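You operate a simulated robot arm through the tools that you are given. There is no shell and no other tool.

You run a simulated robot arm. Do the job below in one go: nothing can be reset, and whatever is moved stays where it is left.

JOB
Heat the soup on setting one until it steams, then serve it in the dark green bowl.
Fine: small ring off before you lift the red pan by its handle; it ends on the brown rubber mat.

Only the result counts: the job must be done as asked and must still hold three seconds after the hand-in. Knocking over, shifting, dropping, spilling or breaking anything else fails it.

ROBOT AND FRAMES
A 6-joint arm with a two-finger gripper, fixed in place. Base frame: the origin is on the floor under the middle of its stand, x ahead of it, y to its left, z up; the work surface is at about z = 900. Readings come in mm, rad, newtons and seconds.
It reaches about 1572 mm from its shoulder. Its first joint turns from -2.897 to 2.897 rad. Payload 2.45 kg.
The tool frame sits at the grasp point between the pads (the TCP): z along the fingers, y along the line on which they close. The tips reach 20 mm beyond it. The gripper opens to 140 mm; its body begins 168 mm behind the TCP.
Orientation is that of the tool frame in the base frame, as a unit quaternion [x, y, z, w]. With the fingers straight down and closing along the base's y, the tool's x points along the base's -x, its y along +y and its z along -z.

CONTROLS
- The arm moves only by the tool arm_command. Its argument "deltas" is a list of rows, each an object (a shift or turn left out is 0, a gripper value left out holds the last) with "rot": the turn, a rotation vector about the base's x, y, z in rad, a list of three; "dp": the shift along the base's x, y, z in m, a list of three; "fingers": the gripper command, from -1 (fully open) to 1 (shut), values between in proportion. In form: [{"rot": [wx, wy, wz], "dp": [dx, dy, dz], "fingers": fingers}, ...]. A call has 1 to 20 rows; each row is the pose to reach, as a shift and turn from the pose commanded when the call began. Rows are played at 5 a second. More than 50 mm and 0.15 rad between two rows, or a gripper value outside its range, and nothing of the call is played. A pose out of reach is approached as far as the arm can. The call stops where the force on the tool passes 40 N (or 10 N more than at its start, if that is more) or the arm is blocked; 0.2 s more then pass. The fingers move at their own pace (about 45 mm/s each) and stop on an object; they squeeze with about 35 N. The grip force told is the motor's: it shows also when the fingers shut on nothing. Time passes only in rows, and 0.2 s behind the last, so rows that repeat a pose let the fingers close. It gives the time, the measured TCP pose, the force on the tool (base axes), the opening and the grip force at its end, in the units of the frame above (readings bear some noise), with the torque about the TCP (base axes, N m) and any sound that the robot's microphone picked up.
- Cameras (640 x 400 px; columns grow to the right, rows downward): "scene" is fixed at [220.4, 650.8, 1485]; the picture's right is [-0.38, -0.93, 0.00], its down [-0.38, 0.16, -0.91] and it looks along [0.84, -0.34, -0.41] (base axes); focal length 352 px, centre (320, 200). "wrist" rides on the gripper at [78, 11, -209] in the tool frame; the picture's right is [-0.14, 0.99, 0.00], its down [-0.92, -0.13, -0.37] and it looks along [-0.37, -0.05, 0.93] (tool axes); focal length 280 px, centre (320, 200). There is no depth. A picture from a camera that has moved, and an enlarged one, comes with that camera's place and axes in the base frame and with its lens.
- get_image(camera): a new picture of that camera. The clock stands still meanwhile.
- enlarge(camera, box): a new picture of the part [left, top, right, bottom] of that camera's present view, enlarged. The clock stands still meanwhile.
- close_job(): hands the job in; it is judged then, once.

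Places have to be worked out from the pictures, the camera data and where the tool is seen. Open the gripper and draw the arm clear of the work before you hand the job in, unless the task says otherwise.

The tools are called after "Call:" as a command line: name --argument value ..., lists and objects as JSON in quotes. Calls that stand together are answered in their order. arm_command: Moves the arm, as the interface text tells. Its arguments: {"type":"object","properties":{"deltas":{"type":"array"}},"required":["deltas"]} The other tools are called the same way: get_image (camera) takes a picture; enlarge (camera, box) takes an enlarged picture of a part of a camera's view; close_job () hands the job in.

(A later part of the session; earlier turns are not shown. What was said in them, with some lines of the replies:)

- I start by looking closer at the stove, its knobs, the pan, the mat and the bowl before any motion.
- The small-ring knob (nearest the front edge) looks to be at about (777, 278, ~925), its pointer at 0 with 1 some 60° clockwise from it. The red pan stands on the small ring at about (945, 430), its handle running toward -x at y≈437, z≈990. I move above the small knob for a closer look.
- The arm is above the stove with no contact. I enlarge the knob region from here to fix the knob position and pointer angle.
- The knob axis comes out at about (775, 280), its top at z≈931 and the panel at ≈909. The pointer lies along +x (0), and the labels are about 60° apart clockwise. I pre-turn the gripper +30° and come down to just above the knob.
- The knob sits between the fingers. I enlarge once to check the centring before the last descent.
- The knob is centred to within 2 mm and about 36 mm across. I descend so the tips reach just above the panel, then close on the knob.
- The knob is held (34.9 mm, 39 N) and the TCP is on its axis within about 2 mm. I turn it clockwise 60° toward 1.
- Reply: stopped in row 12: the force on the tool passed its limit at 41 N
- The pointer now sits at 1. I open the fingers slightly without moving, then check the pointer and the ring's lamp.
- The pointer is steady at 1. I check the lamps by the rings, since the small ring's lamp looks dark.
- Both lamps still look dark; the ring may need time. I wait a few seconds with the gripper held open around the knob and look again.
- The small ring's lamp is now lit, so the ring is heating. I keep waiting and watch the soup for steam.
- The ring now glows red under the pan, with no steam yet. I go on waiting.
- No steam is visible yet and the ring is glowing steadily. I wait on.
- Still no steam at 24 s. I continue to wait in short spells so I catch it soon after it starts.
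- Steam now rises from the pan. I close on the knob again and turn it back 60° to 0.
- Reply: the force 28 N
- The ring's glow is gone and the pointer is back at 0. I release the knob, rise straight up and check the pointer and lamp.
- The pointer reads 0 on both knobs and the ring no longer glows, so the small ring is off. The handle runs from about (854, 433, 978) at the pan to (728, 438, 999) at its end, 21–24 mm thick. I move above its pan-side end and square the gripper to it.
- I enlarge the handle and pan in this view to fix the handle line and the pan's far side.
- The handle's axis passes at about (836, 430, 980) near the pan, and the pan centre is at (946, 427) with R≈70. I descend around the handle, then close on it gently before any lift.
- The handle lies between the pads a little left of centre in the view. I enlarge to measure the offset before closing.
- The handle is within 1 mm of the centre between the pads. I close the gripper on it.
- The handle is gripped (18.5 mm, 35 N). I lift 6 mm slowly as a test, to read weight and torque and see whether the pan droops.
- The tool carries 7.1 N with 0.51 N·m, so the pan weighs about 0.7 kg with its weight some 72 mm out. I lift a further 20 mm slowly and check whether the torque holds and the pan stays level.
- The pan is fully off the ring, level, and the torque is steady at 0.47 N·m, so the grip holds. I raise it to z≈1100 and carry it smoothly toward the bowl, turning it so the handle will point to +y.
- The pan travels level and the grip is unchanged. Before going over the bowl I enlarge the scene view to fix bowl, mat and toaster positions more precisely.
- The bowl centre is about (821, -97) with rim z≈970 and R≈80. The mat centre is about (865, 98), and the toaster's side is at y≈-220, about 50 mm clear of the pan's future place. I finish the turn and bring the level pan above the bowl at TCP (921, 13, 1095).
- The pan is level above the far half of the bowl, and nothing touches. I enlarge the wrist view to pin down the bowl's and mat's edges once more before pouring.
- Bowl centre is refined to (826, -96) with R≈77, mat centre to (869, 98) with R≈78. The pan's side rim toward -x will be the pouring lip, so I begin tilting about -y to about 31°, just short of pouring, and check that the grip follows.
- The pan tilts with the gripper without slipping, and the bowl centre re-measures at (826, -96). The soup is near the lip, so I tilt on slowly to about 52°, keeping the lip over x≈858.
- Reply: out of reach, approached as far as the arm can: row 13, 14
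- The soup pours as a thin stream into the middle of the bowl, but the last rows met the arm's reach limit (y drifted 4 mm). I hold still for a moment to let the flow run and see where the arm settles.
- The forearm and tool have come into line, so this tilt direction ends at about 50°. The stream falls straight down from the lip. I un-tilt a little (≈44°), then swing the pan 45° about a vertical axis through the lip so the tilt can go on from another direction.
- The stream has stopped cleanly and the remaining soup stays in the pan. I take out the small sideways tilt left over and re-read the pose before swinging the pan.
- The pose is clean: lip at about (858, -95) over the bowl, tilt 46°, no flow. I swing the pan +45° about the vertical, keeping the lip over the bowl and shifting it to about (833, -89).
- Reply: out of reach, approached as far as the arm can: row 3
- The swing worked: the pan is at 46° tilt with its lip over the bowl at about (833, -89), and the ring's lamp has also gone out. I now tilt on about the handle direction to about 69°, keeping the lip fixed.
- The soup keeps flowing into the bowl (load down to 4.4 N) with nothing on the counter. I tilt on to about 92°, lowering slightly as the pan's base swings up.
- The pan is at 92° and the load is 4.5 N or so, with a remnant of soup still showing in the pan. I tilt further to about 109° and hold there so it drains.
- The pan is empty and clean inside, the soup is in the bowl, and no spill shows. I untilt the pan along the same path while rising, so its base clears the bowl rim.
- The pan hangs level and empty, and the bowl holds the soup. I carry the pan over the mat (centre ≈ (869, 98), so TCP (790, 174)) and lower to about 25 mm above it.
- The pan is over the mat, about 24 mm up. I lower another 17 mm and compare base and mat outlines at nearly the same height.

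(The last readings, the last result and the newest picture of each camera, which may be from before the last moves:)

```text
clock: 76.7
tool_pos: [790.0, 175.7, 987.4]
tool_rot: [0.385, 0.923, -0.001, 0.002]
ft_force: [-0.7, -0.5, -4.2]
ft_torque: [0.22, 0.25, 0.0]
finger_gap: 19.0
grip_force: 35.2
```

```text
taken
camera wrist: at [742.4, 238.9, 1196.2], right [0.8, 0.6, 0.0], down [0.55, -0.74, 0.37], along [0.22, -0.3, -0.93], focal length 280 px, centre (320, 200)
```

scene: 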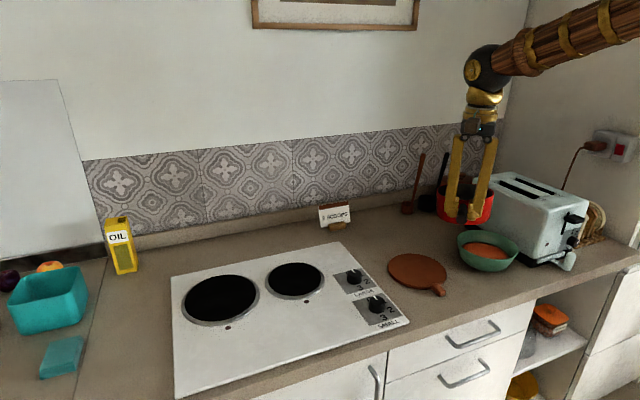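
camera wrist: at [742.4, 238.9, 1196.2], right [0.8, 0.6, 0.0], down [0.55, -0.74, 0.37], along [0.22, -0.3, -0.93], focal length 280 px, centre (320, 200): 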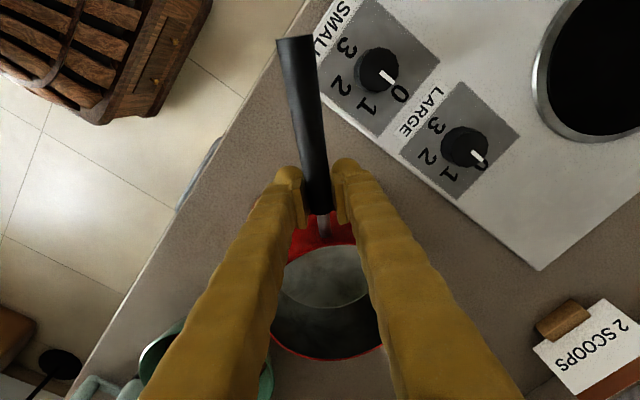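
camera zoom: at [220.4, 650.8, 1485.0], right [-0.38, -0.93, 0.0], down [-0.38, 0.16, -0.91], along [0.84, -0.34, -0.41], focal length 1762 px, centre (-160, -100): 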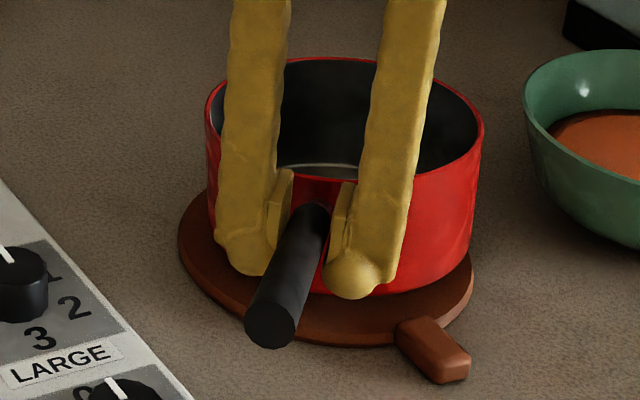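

The base is close above the mat. I zoom in on its edges to judge the gap and the centring better.

Call:
enlarge --camera "scene" --box '[400, 240, 472, 300]'

Call:
enlarge --camera "scene" --box '[395, 225, 435, 250]'

Call:
enlarge --camera "wrist" --box '[250, 200, 410, 370]'

```text
6.67 times, centred on (436, 270) of scene
camera zoom: at [220.4, 650.8, 1485.0], right [-0.38, -0.93, 0.0], down [-0.38, 0.16, -0.91], along [0.84, -0.34, -0.41], focal length 2350 px, centre (-453, -267)
```

zoom: 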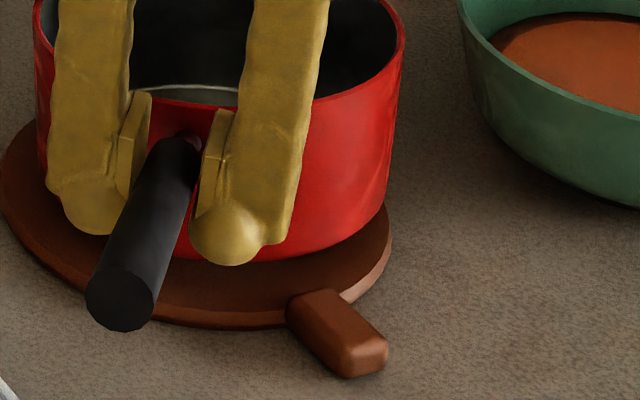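

```text
16.00 times, centred on (415, 238) of scene
camera zoom: at [220.4, 650.8, 1485.0], right [-0.38, -0.93, 0.0], down [-0.38, 0.16, -0.91], along [0.84, -0.34, -0.41], focal length 5640 px, centre (-1200, -400)
```

zoom: 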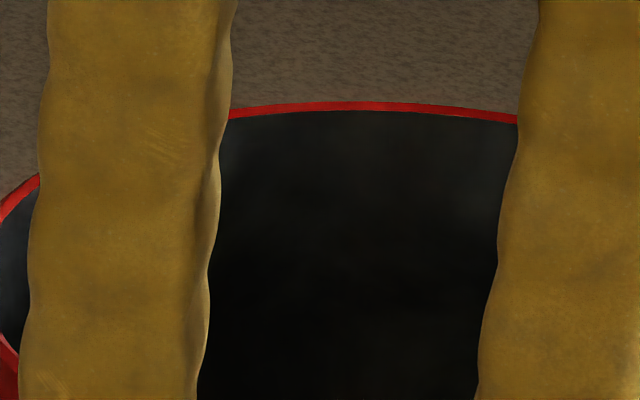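

```text
2.35 times, centred on (330, 285) of wrist
camera zoom: at [742.4, 238.9, 1196.2], right [0.8, 0.6, 0.0], down [0.55, -0.74, 0.37], along [0.22, -0.3, -0.93], focal length 660 px, centre (296, 0)
```

zoom: 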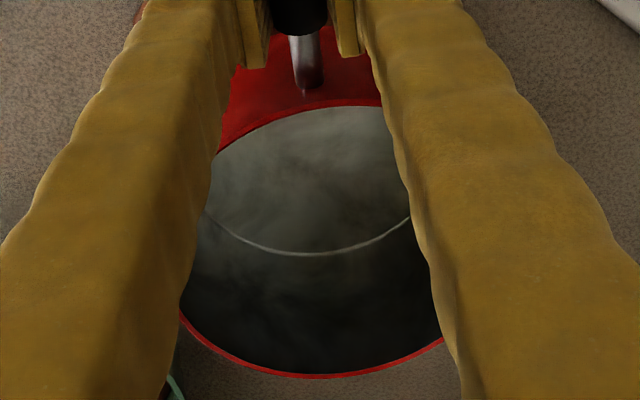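

The pan sits right over the mat in plan (rim and mat edges match their predicted pixels). It droops about 3° on its far side, though, and is still 10–20 mm up. I pitch the gripper to level it and then lower in small steps watching the force.

Call:
arm_command --deltas '[{"dp": [0, 0, 0], "rot": [-0.013, -0.013, 0]}, {"dp": [0, 0, 0], "rot": [-0.026, -0.026, 0]}, {"dp": [0, 0, 0], "rot": [-0.039, -0.039, 0]}, {"dp": [0, 0, -0.002], "rot": [-0.039, -0.039, 0]}, {"dp": [0, 0, -0.004], "rot": [-0.039, -0.039, 0]}, {"dp": [0, 0, -0.006], "rot": [-0.039, -0.039, 0]}, {"dp": [0, 0, -0.006], "rot": [-0.039, -0.039, 0]}]'

Call:
enlarge --camera "scene" --box '[368, 220, 496, 300]'

```text
clock: 78.3
tool_pos: [791.3, 173.7, 983.6]
tool_rot: [0.385, 0.922, -0.012, 0.028]
ft_force: [-0.6, -0.5, -5.0]
ft_torque: [0.25, 0.22, -0.01]
finger_gap: 18.5
grip_force: 34.8
```

```text
5.00 times, centred on (432, 260) of scene
camera zoom: at [220.4, 650.8, 1485.0], right [-0.38, -0.93, 0.0], down [-0.38, 0.16, -0.91], along [0.84, -0.34, -0.41], focal length 1762 px, centre (-240, -100)
```

zoom: 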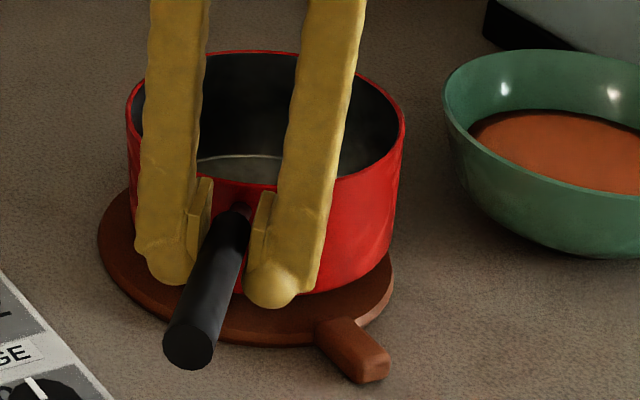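

The pan now looks level. I keep lowering in small steps.

Call:
arm_command --deltas '[{"dp": [0, 0, -0.001]}, {"dp": [0, 0, -0.002]}, {"dp": [0, 0, -0.003]}, {"dp": [0, 0, -0.004]}, {"dp": [0, 0, -0.005]}, {"dp": [0, 0, -0.005]}]'

Call:
enlarge --camera "scene" --box '[368, 220, 496, 300]'

```text
clock: 79.7
tool_pos: [790.4, 174.6, 976.9]
tool_rot: [0.386, 0.922, -0.012, 0.028]
ft_force: [0.7, 0.9, -5.4]
ft_torque: [0.27, 0.21, 0.02]
finger_gap: 18.5
grip_force: 34.7
```

```text
5.00 times, centred on (432, 260) of scene
camera zoom: at [220.4, 650.8, 1485.0], right [-0.38, -0.93, 0.0], down [-0.38, 0.16, -0.91], along [0.84, -0.34, -0.41], focal length 1762 px, centre (-240, -100)
```

zoom: 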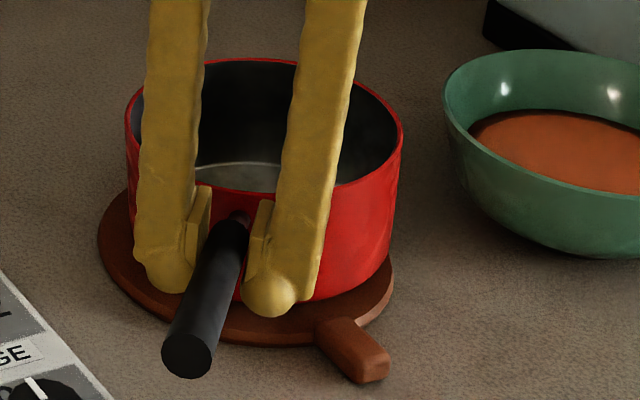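

No contact yet. I lower a further 5 mm in small steps.

Call:
arm_command --deltas '[{"dp": [0, 0, -0.001]}, {"dp": [0, 0, -0.002]}, {"dp": [0, 0, -0.003]}, {"dp": [0, 0, -0.004]}, {"dp": [0, 0, -0.005]}, {"dp": [0, 0, -0.005]}]'

Call:
enlarge --camera "scene" --box '[368, 220, 496, 300]'

```text
clock: 81.1
tool_pos: [789.1, 173.8, 973.1]
tool_rot: [0.386, 0.922, -0.012, 0.028]
ft_force: [-9.3, -4.5, 8.7]
ft_torque: [-0.35, -0.41, -0.67]
finger_gap: 18.4
grip_force: 34.9
```

```text
5.00 times, centred on (432, 260) of scene
camera zoom: at [220.4, 650.8, 1485.0], right [-0.38, -0.93, 0.0], down [-0.38, 0.16, -0.91], along [0.84, -0.34, -0.41], focal length 1762 px, centre (-240, -100)
```

zoom: 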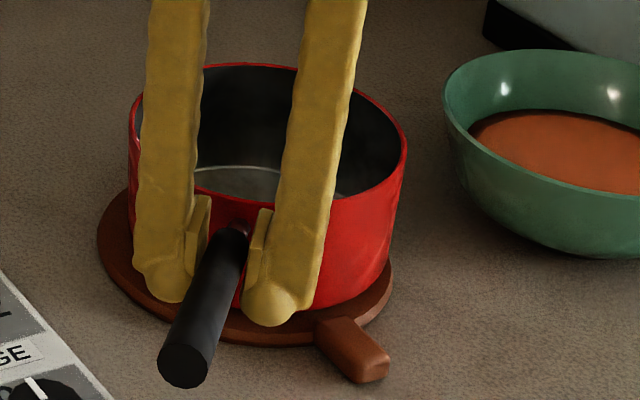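

The pan has touched the mat on its +y side first (load reversed, sideways force), so it is rolled slightly in the grip. I raise it 5 mm to relieve that and measure its roll.

Call:
arm_command --deltas '[{"dp": [0, 0, 0.003]}, {"dp": [0, 0, 0.006]}, {"dp": [0, 0, 0.006]}]'

Call:
enlarge --camera "scene" --box '[384, 225, 464, 275]'

Call:
enlarge --camera "wrist" --box '[250, 200, 410, 370]'

Call:
get_image --camera "scene"

```text
clock: 81.9
tool_pos: [790.2, 174.5, 979.2]
tool_rot: [0.385, 0.922, -0.012, 0.028]
ft_force: [0.6, -0.2, -4.7]
ft_torque: [0.23, 0.2, 0.03]
finger_gap: 18.2
grip_force: 35.1
```

```text
8.00 times, centred on (424, 250) of scene
camera zoom: at [220.4, 650.8, 1485.0], right [-0.38, -0.93, 0.0], down [-0.38, 0.16, -0.91], along [0.84, -0.34, -0.41], focal length 2820 px, centre (-512, -200)
```

zoom: 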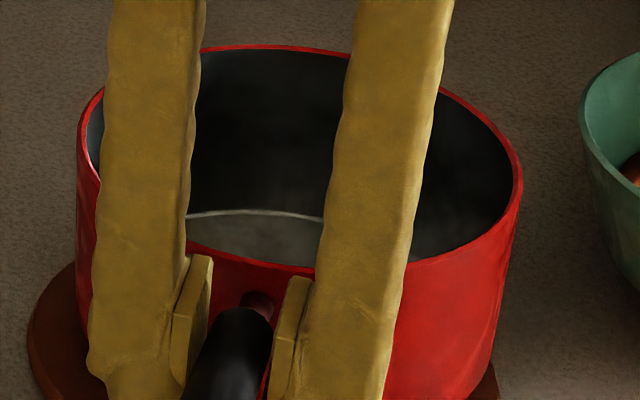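

```text
2.35 times, centred on (330, 285) of wrist
camera zoom: at [734.1, 246.1, 1182.5], right [0.8, 0.6, 0.01], down [0.54, -0.73, 0.42], along [0.26, -0.34, -0.91], focal length 660 px, centre (296, 0)
```

zoom: 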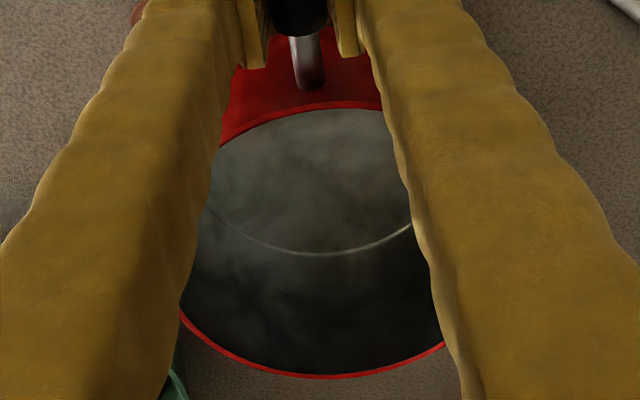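

```text
taken
```

scene: 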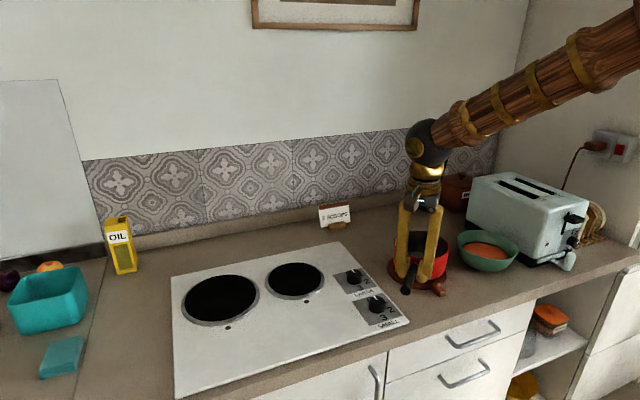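

Measured against a level circle, the rim is rolled about 2.3° (its +y side low) and otherwise level. I turn the gripper back by that about the handle direction and lower again in 1 mm steps.

Call:
arm_command --deltas '[{"dp": [0, 0, 0], "rot": [0.014, -0.0142, 0]}, {"dp": [0, 0, 0], "rot": [0.028, -0.0285, 0]}, {"dp": [0, 0, -0.001], "rot": [0.028, -0.0285, 0]}, {"dp": [0, 0, -0.002], "rot": [0.028, -0.0285, 0]}, {"dp": [0, 0, -0.003], "rot": [0.028, -0.0285, 0]}, {"dp": [0, 0, -0.004], "rot": [0.028, -0.0285, 0]}, {"dp": [0, 0, -0.005], "rot": [0.028, -0.0285, 0]}, {"dp": [0, 0, -0.005], "rot": [0.028, -0.0285, 0]}]'

Call:
enlarge --camera "scene" --box '[368, 220, 496, 300]'

```text
clock: 83.7
tool_pos: [790.0, 174.4, 973.2]
tool_rot: [0.386, 0.922, 0.006, 0.035]
ft_force: [-0.5, -0.9, -4.3]
ft_torque: [0.21, 0.21, -0.04]
finger_gap: 18.5
grip_force: 35.2
```

```text
5.00 times, centred on (432, 260) of scene
camera zoom: at [220.4, 650.8, 1485.0], right [-0.38, -0.93, 0.0], down [-0.38, 0.16, -0.91], along [0.84, -0.34, -0.41], focal length 1762 px, centre (-240, -100)
```

zoom: 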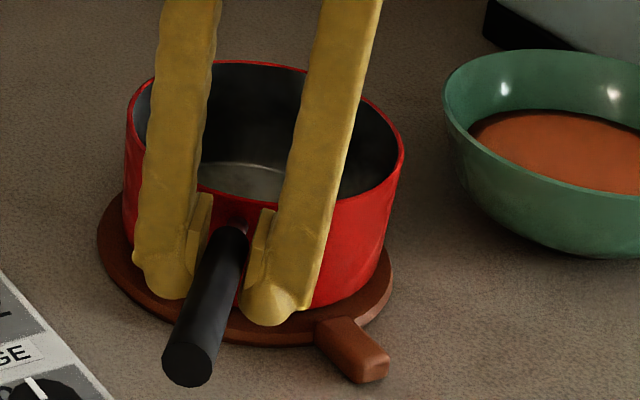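

At the same height there is now no contact, so levelling helped. I continue down in 1 mm steps.

Call:
arm_command --deltas '[{"dp": [0, 0, -0.001]}, {"dp": [0, 0, -0.002]}, {"dp": [0, 0, -0.003]}, {"dp": [0, 0, -0.003]}]'

```text
clock: 84.7
tool_pos: [791.7, 175.1, 971.5]
tool_rot: [0.386, 0.922, 0.008, 0.037]
ft_force: [2.8, -2.6, 11.3]
ft_torque: [-0.56, -0.47, -0.05]
finger_gap: 18.5
grip_force: 35.3
```

The near side of the base touches now with almost no sideways force, so the far side is slightly high. I ease up 1 mm and pitch the far side down by about 1.2°, then read the forces.

Call:
arm_command --deltas '[{"dp": [0, 0, 0.001], "rot": [0.005, 0.005, 0]}, {"dp": [0, 0, 0.001], "rot": [0.01, 0.01, 0]}, {"dp": [0, 0, 0.001], "rot": [0.0142, 0.014, 0]}, {"dp": [0, 0, 0.001], "rot": [0.0142, 0.014, 0]}]'

Call:
enlarge --camera "scene" --box '[368, 220, 496, 300]'

```text
clock: 85.7
tool_pos: [790.3, 174.7, 971.5]
tool_rot: [0.386, 0.922, 0.01, 0.026]
ft_force: [3.0, 1.6, 16.5]
ft_torque: [-0.56, -0.67, 0.23]
finger_gap: 18.6
grip_force: 35.1
```

```text
5.00 times, centred on (432, 260) of scene
camera zoom: at [220.4, 650.8, 1485.0], right [-0.38, -0.93, 0.0], down [-0.38, 0.16, -0.91], along [0.84, -0.34, -0.41], focal length 1762 px, centre (-240, -100)
```

zoom: 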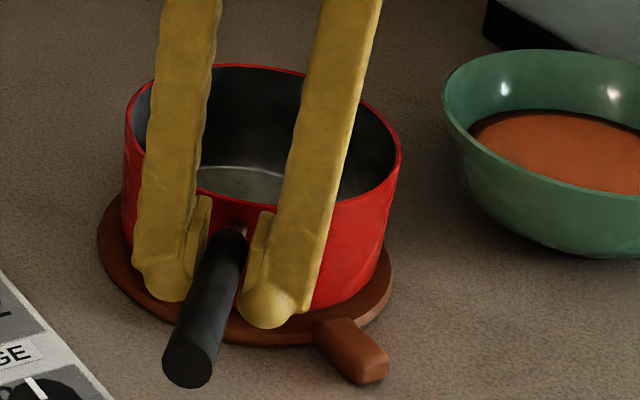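

The reaction sits at the base's near edge, as expected when pressing down on the handle of a pan already resting flat. I ease up 1.5 mm to take the pressing force off before letting go.

Call:
arm_command --deltas '[{"dp": [0, 0, 0.0008]}, {"dp": [0, 0, 0.0015]}, {"dp": [0, 0, 0.0015]}, {"dp": [0, 0, 0.0015]}]'

Call:
enlarge --camera "scene" --box '[384, 225, 464, 275]'

Call:
enlarge --camera "scene" --box '[380, 250, 460, 300]'

```text
clock: 86.7
tool_pos: [790.9, 174.4, 973.4]
tool_rot: [0.386, 0.922, 0.01, 0.026]
ft_force: [-0.1, 0.2, -4.6]
ft_torque: [0.21, 0.21, 0.03]
finger_gap: 18.4
grip_force: 34.9
```

```text
8.00 times, centred on (424, 250) of scene
camera zoom: at [220.4, 650.8, 1485.0], right [-0.38, -0.93, 0.0], down [-0.38, 0.16, -0.91], along [0.84, -0.34, -0.41], focal length 2820 px, centre (-512, -200)
```

zoom: 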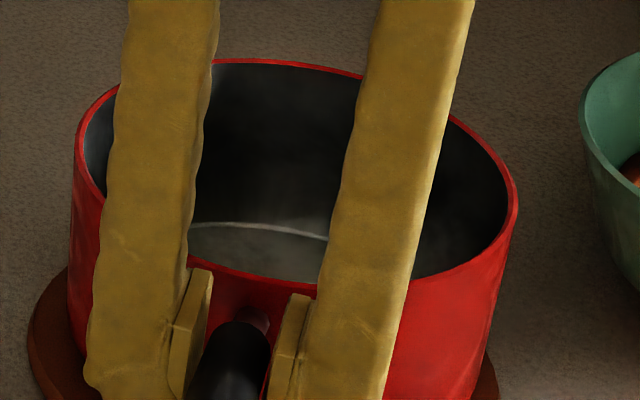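

```text
8.00 times, centred on (420, 275) of scene
camera zoom: at [220.4, 650.8, 1485.0], right [-0.38, -0.93, 0.0], down [-0.38, 0.16, -0.91], along [0.84, -0.34, -0.41], focal length 2820 px, centre (-480, -400)
```

zoom: 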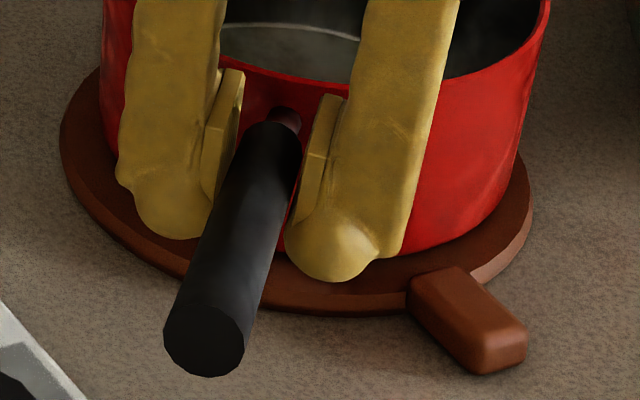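

The pan hangs about 1 mm over the mat and is level within 1°. From base and mat outlines and the contact point, its centre sits about 10 mm too far toward (+x, -y). I lift 4 mm and shift it by (-7, +8) mm to centre it.

Call:
arm_command --deltas '[{"dp": [0, 0, 0.002]}, {"dp": [0, 0, 0.004]}, {"dp": [-0.0035, 0.004, 0.004]}, {"dp": [-0.007, 0.008, 0.004]}, {"dp": [-0.007, 0.008, 0.002]}, {"dp": [-0.007, 0.008, 0.0005]}, {"dp": [-0.007, 0.008, 0.0005]}]'

Call:
enlarge --camera "scene" --box '[380, 240, 460, 290]'

Call:
enlarge --camera "scene" --box '[368, 220, 496, 300]'

```text
clock: 88.3
tool_pos: [783.8, 182.5, 975.7]
tool_rot: [0.386, 0.922, 0.011, 0.026]
ft_force: [-0.4, -0.1, -5.5]
ft_torque: [0.2, 0.21, -0.05]
finger_gap: 18.7
grip_force: 34.5
```

```text
8.00 times, centred on (420, 265) of scene
camera zoom: at [220.4, 650.8, 1485.0], right [-0.38, -0.93, 0.0], down [-0.38, 0.16, -0.91], along [0.84, -0.34, -0.41], focal length 2820 px, centre (-480, -320)
```

zoom: 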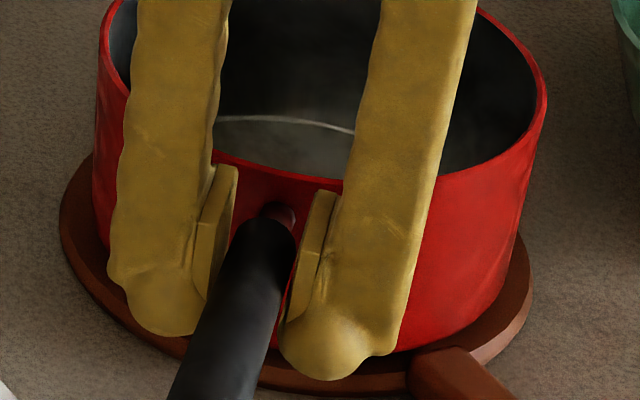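

```text
5.00 times, centred on (432, 260) of scene
camera zoom: at [220.4, 650.8, 1485.0], right [-0.38, -0.93, 0.0], down [-0.38, 0.16, -0.91], along [0.84, -0.34, -0.41], focal length 1762 px, centre (-240, -100)
```

zoom: 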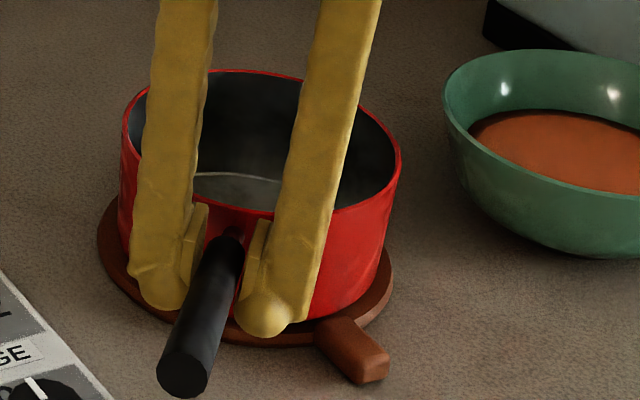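

In depth the pan is now concentric with the mat, but it seems about 4 mm too far to the picture's right. I zoom in on the left and right base edges to confirm.

Call:
enlarge --camera "scene" --box '[384, 250, 416, 290]'

Call:
enlarge --camera "scene" --box '[424, 255, 456, 295]'

```text
10.00 times, centred on (400, 270) of scene
camera zoom: at [220.4, 650.8, 1485.0], right [-0.38, -0.93, 0.0], down [-0.38, 0.16, -0.91], along [0.84, -0.34, -0.41], focal length 3525 px, centre (-480, -500)
```

zoom: 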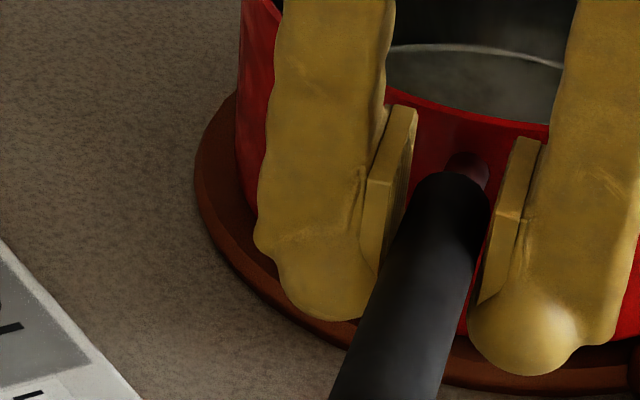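

```text
10.00 times, centred on (440, 275) of scene
camera zoom: at [220.4, 650.8, 1485.0], right [-0.38, -0.93, 0.0], down [-0.38, 0.16, -0.91], along [0.84, -0.34, -0.41], focal length 3525 px, centre (-880, -550)
```

zoom: 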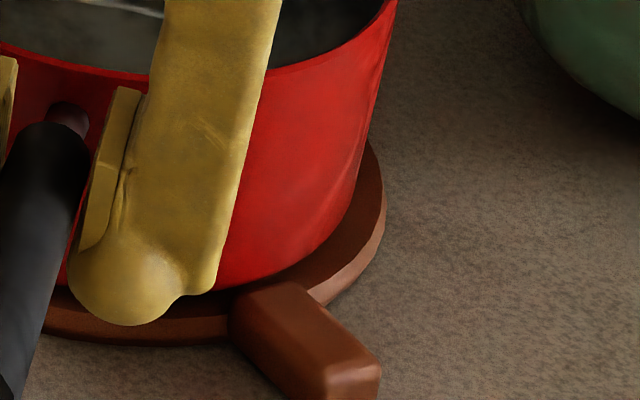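

Left margin is about 14 mm and right about 6 mm, so I shift the pan 3.5 mm to the picture's left and then lower until it just touches.

Call:
arm_command --deltas '[{"dp": [0.0012, 0.0014, 0]}, {"dp": [0.0023, 0.0027, 0]}, {"dp": [0.0023, 0.0027, -0.001]}, {"dp": [0.0023, 0.0027, -0.002]}, {"dp": [0.0023, 0.0027, -0.002]}]'

```text
clock: 89.5
tool_pos: [785.2, 185.3, 972.4]
tool_rot: [0.386, 0.922, 0.011, 0.028]
ft_force: [-2.2, 2.6, 1.9]
ft_torque: [-0.04, 0.16, -0.05]
finger_gap: 18.7
grip_force: 35.3
```

The pan now rests lightly on the mat (net force about 2 N). I open the gripper and check that the pan settles.

Call:
arm_command --deltas '[{"fingers": 0.68}, {"fingers": 0.5}, {"fingers": 0.2}, {"fingers": 0.1}, {"fingers": 0.1}]'

Call:
enlarge --camera "scene" --box '[368, 220, 496, 300]'

Call:
get_image --camera "wrist"

```text
clock: 90.7
tool_pos: [784.5, 184.9, 972.4]
tool_rot: [0.386, 0.922, 0.011, 0.026]
ft_force: [-0.2, -0.1, 0.2]
ft_torque: [0.01, -0.02, 0.02]
finger_gap: 63.1
grip_force: 0.1
```

```text
5.00 times, centred on (432, 260) of scene
camera zoom: at [220.4, 650.8, 1485.0], right [-0.38, -0.93, 0.0], down [-0.38, 0.16, -0.91], along [0.84, -0.34, -0.41], focal length 1762 px, centre (-240, -100)
```

zoom: 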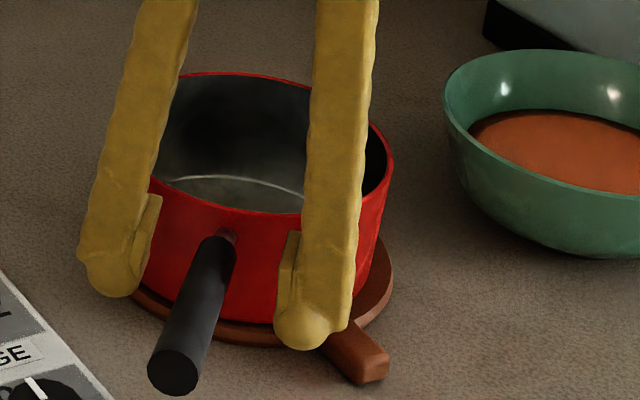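

```text
taken
camera wrist: at [726.9, 248.1, 1177.7], right [0.8, 0.6, 0.04], down [0.53, -0.75, 0.4], along [0.27, -0.3, -0.92], focal length 280 px, centre (320, 200)
```

wrist: 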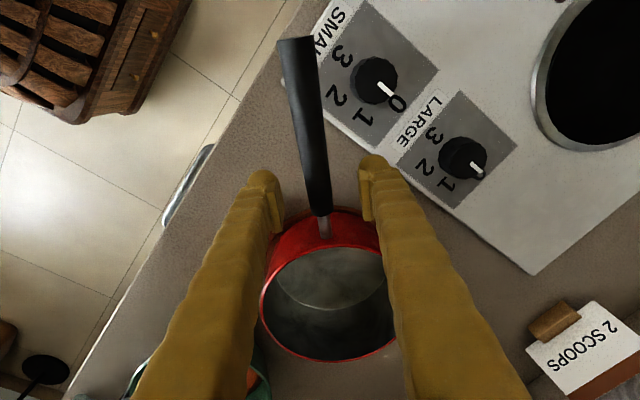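

The pan has settled on the mat and the tool is free of load. I rise straight up, clear of the handle.

Call:
arm_command --deltas '[{"dp": [0, 0, 0.02]}, {"dp": [0, 0, 0.05]}, {"dp": [0, 0, 0.09]}, {"dp": [0, 0, 0.13]}, {"dp": [0, 0, 0.17]}, {"dp": [0, 0, 0.21]}, {"dp": [0, 0, 0.25]}, {"dp": [0, 0, 0.25]}]'

Call:
enlarge --camera "scene" --box '[368, 220, 496, 300]'

Call:
get_image --camera "scene"

Call:
get_image --camera "wrist"

```text
clock: 92.5
tool_pos: [785.0, 184.6, 1223.0]
tool_rot: [0.386, 0.922, 0.011, 0.027]
ft_force: [-0.5, 0.5, 0.2]
ft_torque: [-0.03, 0.01, -0.04]
finger_gap: 63.1
grip_force: 0.1
```

```text
5.00 times, centred on (432, 260) of scene
camera zoom: at [220.4, 650.8, 1485.0], right [-0.38, -0.93, 0.0], down [-0.38, 0.16, -0.91], along [0.84, -0.34, -0.41], focal length 1762 px, centre (-240, -100)
```

zoom: 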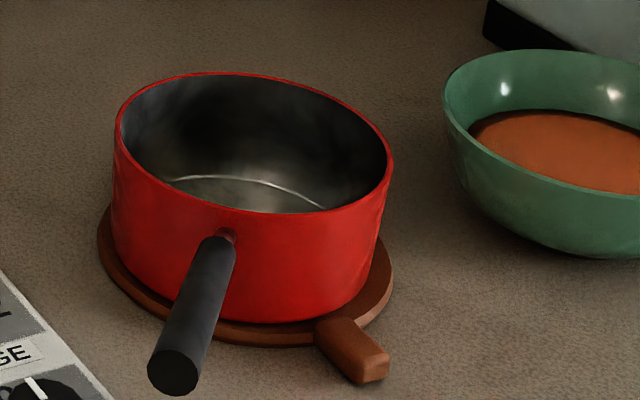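

```text
taken
```

scene: 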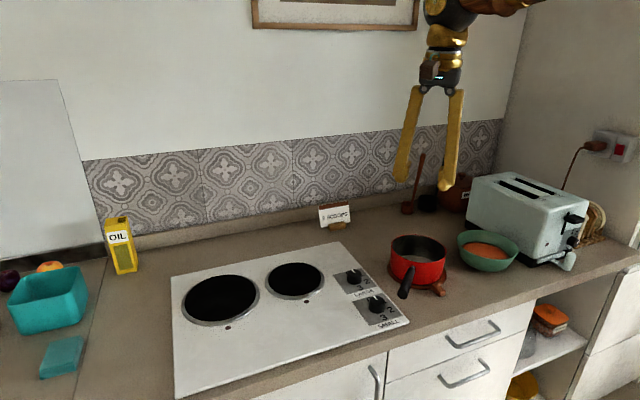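

```text
taken
camera wrist: at [726.7, 248.3, 1428.9], right [0.8, 0.6, 0.04], down [0.53, -0.75, 0.4], along [0.27, -0.3, -0.92], focal length 280 px, centre (320, 200)
```

wrist: 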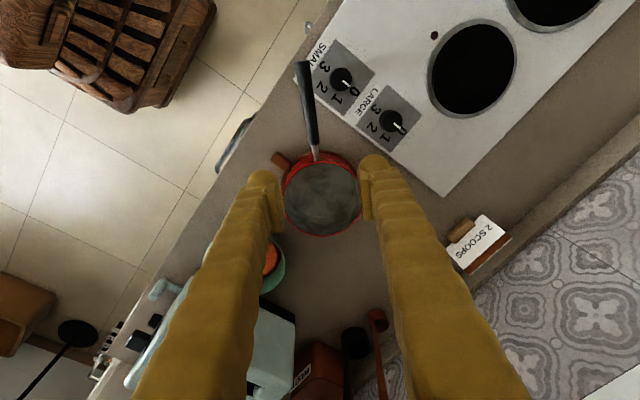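

The pan stands centred on the mat with margins of about 10 mm all round. The bowl with the soup, mat, toaster and card are where they were, and the lamp is off. I open the gripper fully, draw the arm back and up, and check the knobs once more.

Call:
arm_command --deltas '[{"dp": [-0.01, -0.005, 0.02], "fingers": -0.5}, {"dp": [-0.03, -0.015, 0.04], "fingers": -1}, {"dp": [-0.055, -0.025, 0.06], "fingers": -1}, {"dp": [-0.08, -0.035, 0.08], "fingers": -1}, {"dp": [-0.1, -0.045, 0.1], "fingers": -1}, {"dp": [-0.12, -0.05, 0.11], "fingers": -1}, {"dp": [-0.12, -0.05, 0.11], "fingers": -1}, {"dp": [-0.12, -0.05, 0.11], "fingers": -1}]'

Call:
get_image --camera "scene"

Call:
enlarge --camera "scene" --box '[240, 230, 448, 360]'

Call:
enlarge --camera "scene" --box '[380, 200, 572, 320]'

Call:
get_image --camera "wrist"

```text
clock: 94.3
tool_pos: [665.9, 134.7, 1333.6]
tool_rot: [0.386, 0.922, 0.011, 0.026]
ft_force: [0.6, -0.7, -0.2]
ft_torque: [0.04, 0.03, -0.02]
finger_gap: 139.9
grip_force: 0.0
```

```text
taken
```

scene: 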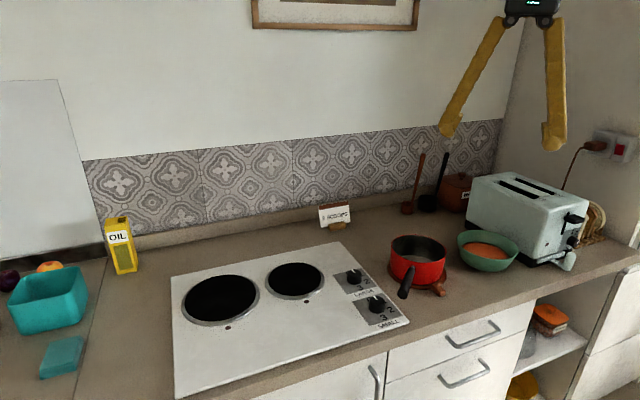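

```text
3.08 times, centred on (344, 295) of scene
camera zoom: at [220.4, 650.8, 1485.0], right [-0.38, -0.93, 0.0], down [-0.38, 0.16, -0.91], along [0.84, -0.34, -0.41], focal length 1085 px, centre (246, -92)
```

zoom: 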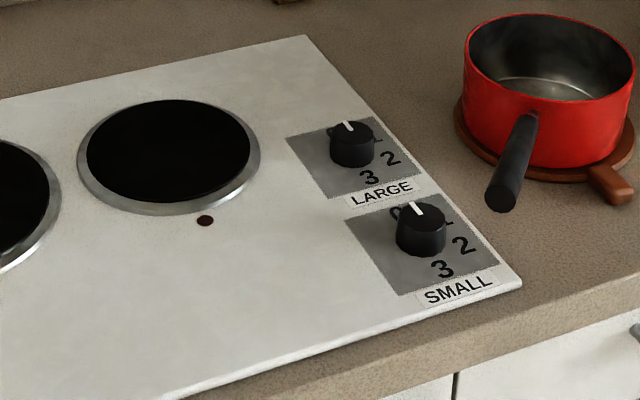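

```text
3.33 times, centred on (476, 260) of scene
camera zoom: at [220.4, 650.8, 1485.0], right [-0.38, -0.93, 0.0], down [-0.38, 0.16, -0.91], along [0.84, -0.34, -0.41], focal length 1175 px, centre (-200, 0)
```

zoom: 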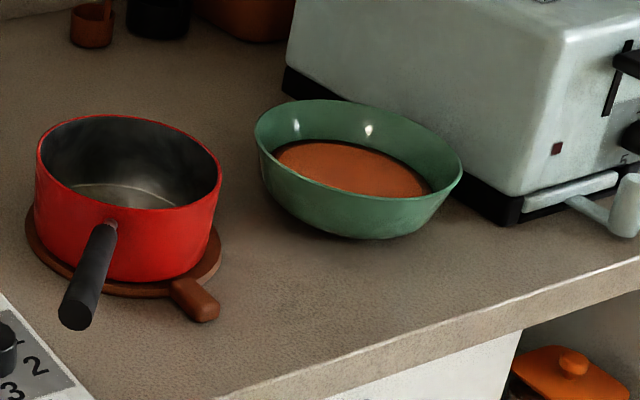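

```text
taken
camera wrist: at [606.7, 198.6, 1538.2], right [0.8, 0.6, 0.04], down [0.53, -0.75, 0.4], along [0.27, -0.3, -0.92], focal length 280 px, centre (320, 200)
```

wrist: 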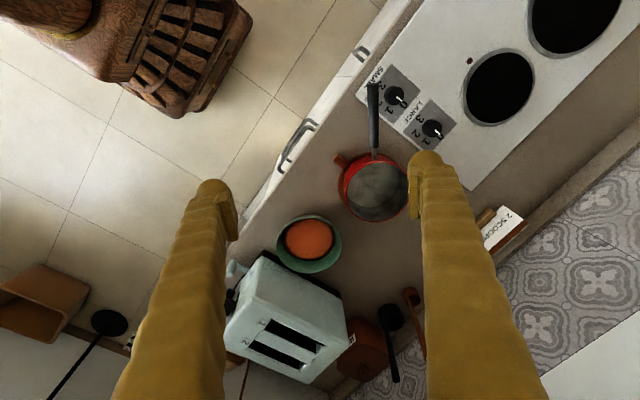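

Everything is in place: soup in the green bowl, pan empty and centred on the brown mat, both knobs at 0 with the lamps off, no spills, and the arm is clear and open. I hand the job in.

Call:
close_job

```text
The job is handed in.
```

The soup was heated on setting one until it steamed and is now in the dark green bowl. No spills show in the last pictures.

- **Heating:** I turned the small ring to 1 and waited about 20 seconds for steam. I then turned it back to 0 before lifting the pan. Both knobs read 0 and the ring's lamp is out.
- **Pouring:** The arm ran out of reach at about 50° of tilt. I stopped the flow, swung the pan over the bowl and finished pouring from another side. The pan's inside looked empty afterwards.
- **Pan:** I lifted it by its handle. It now stands on the brown rubber mat, roughly 10 mm in from the edge all round. It had shifted slightly in the grip, so I levelled and re-centred it before letting go.

In the last pictures the bowl, toaster, mat and other things on the counter are where they were. The gripper is open and the arm is drawn clear.
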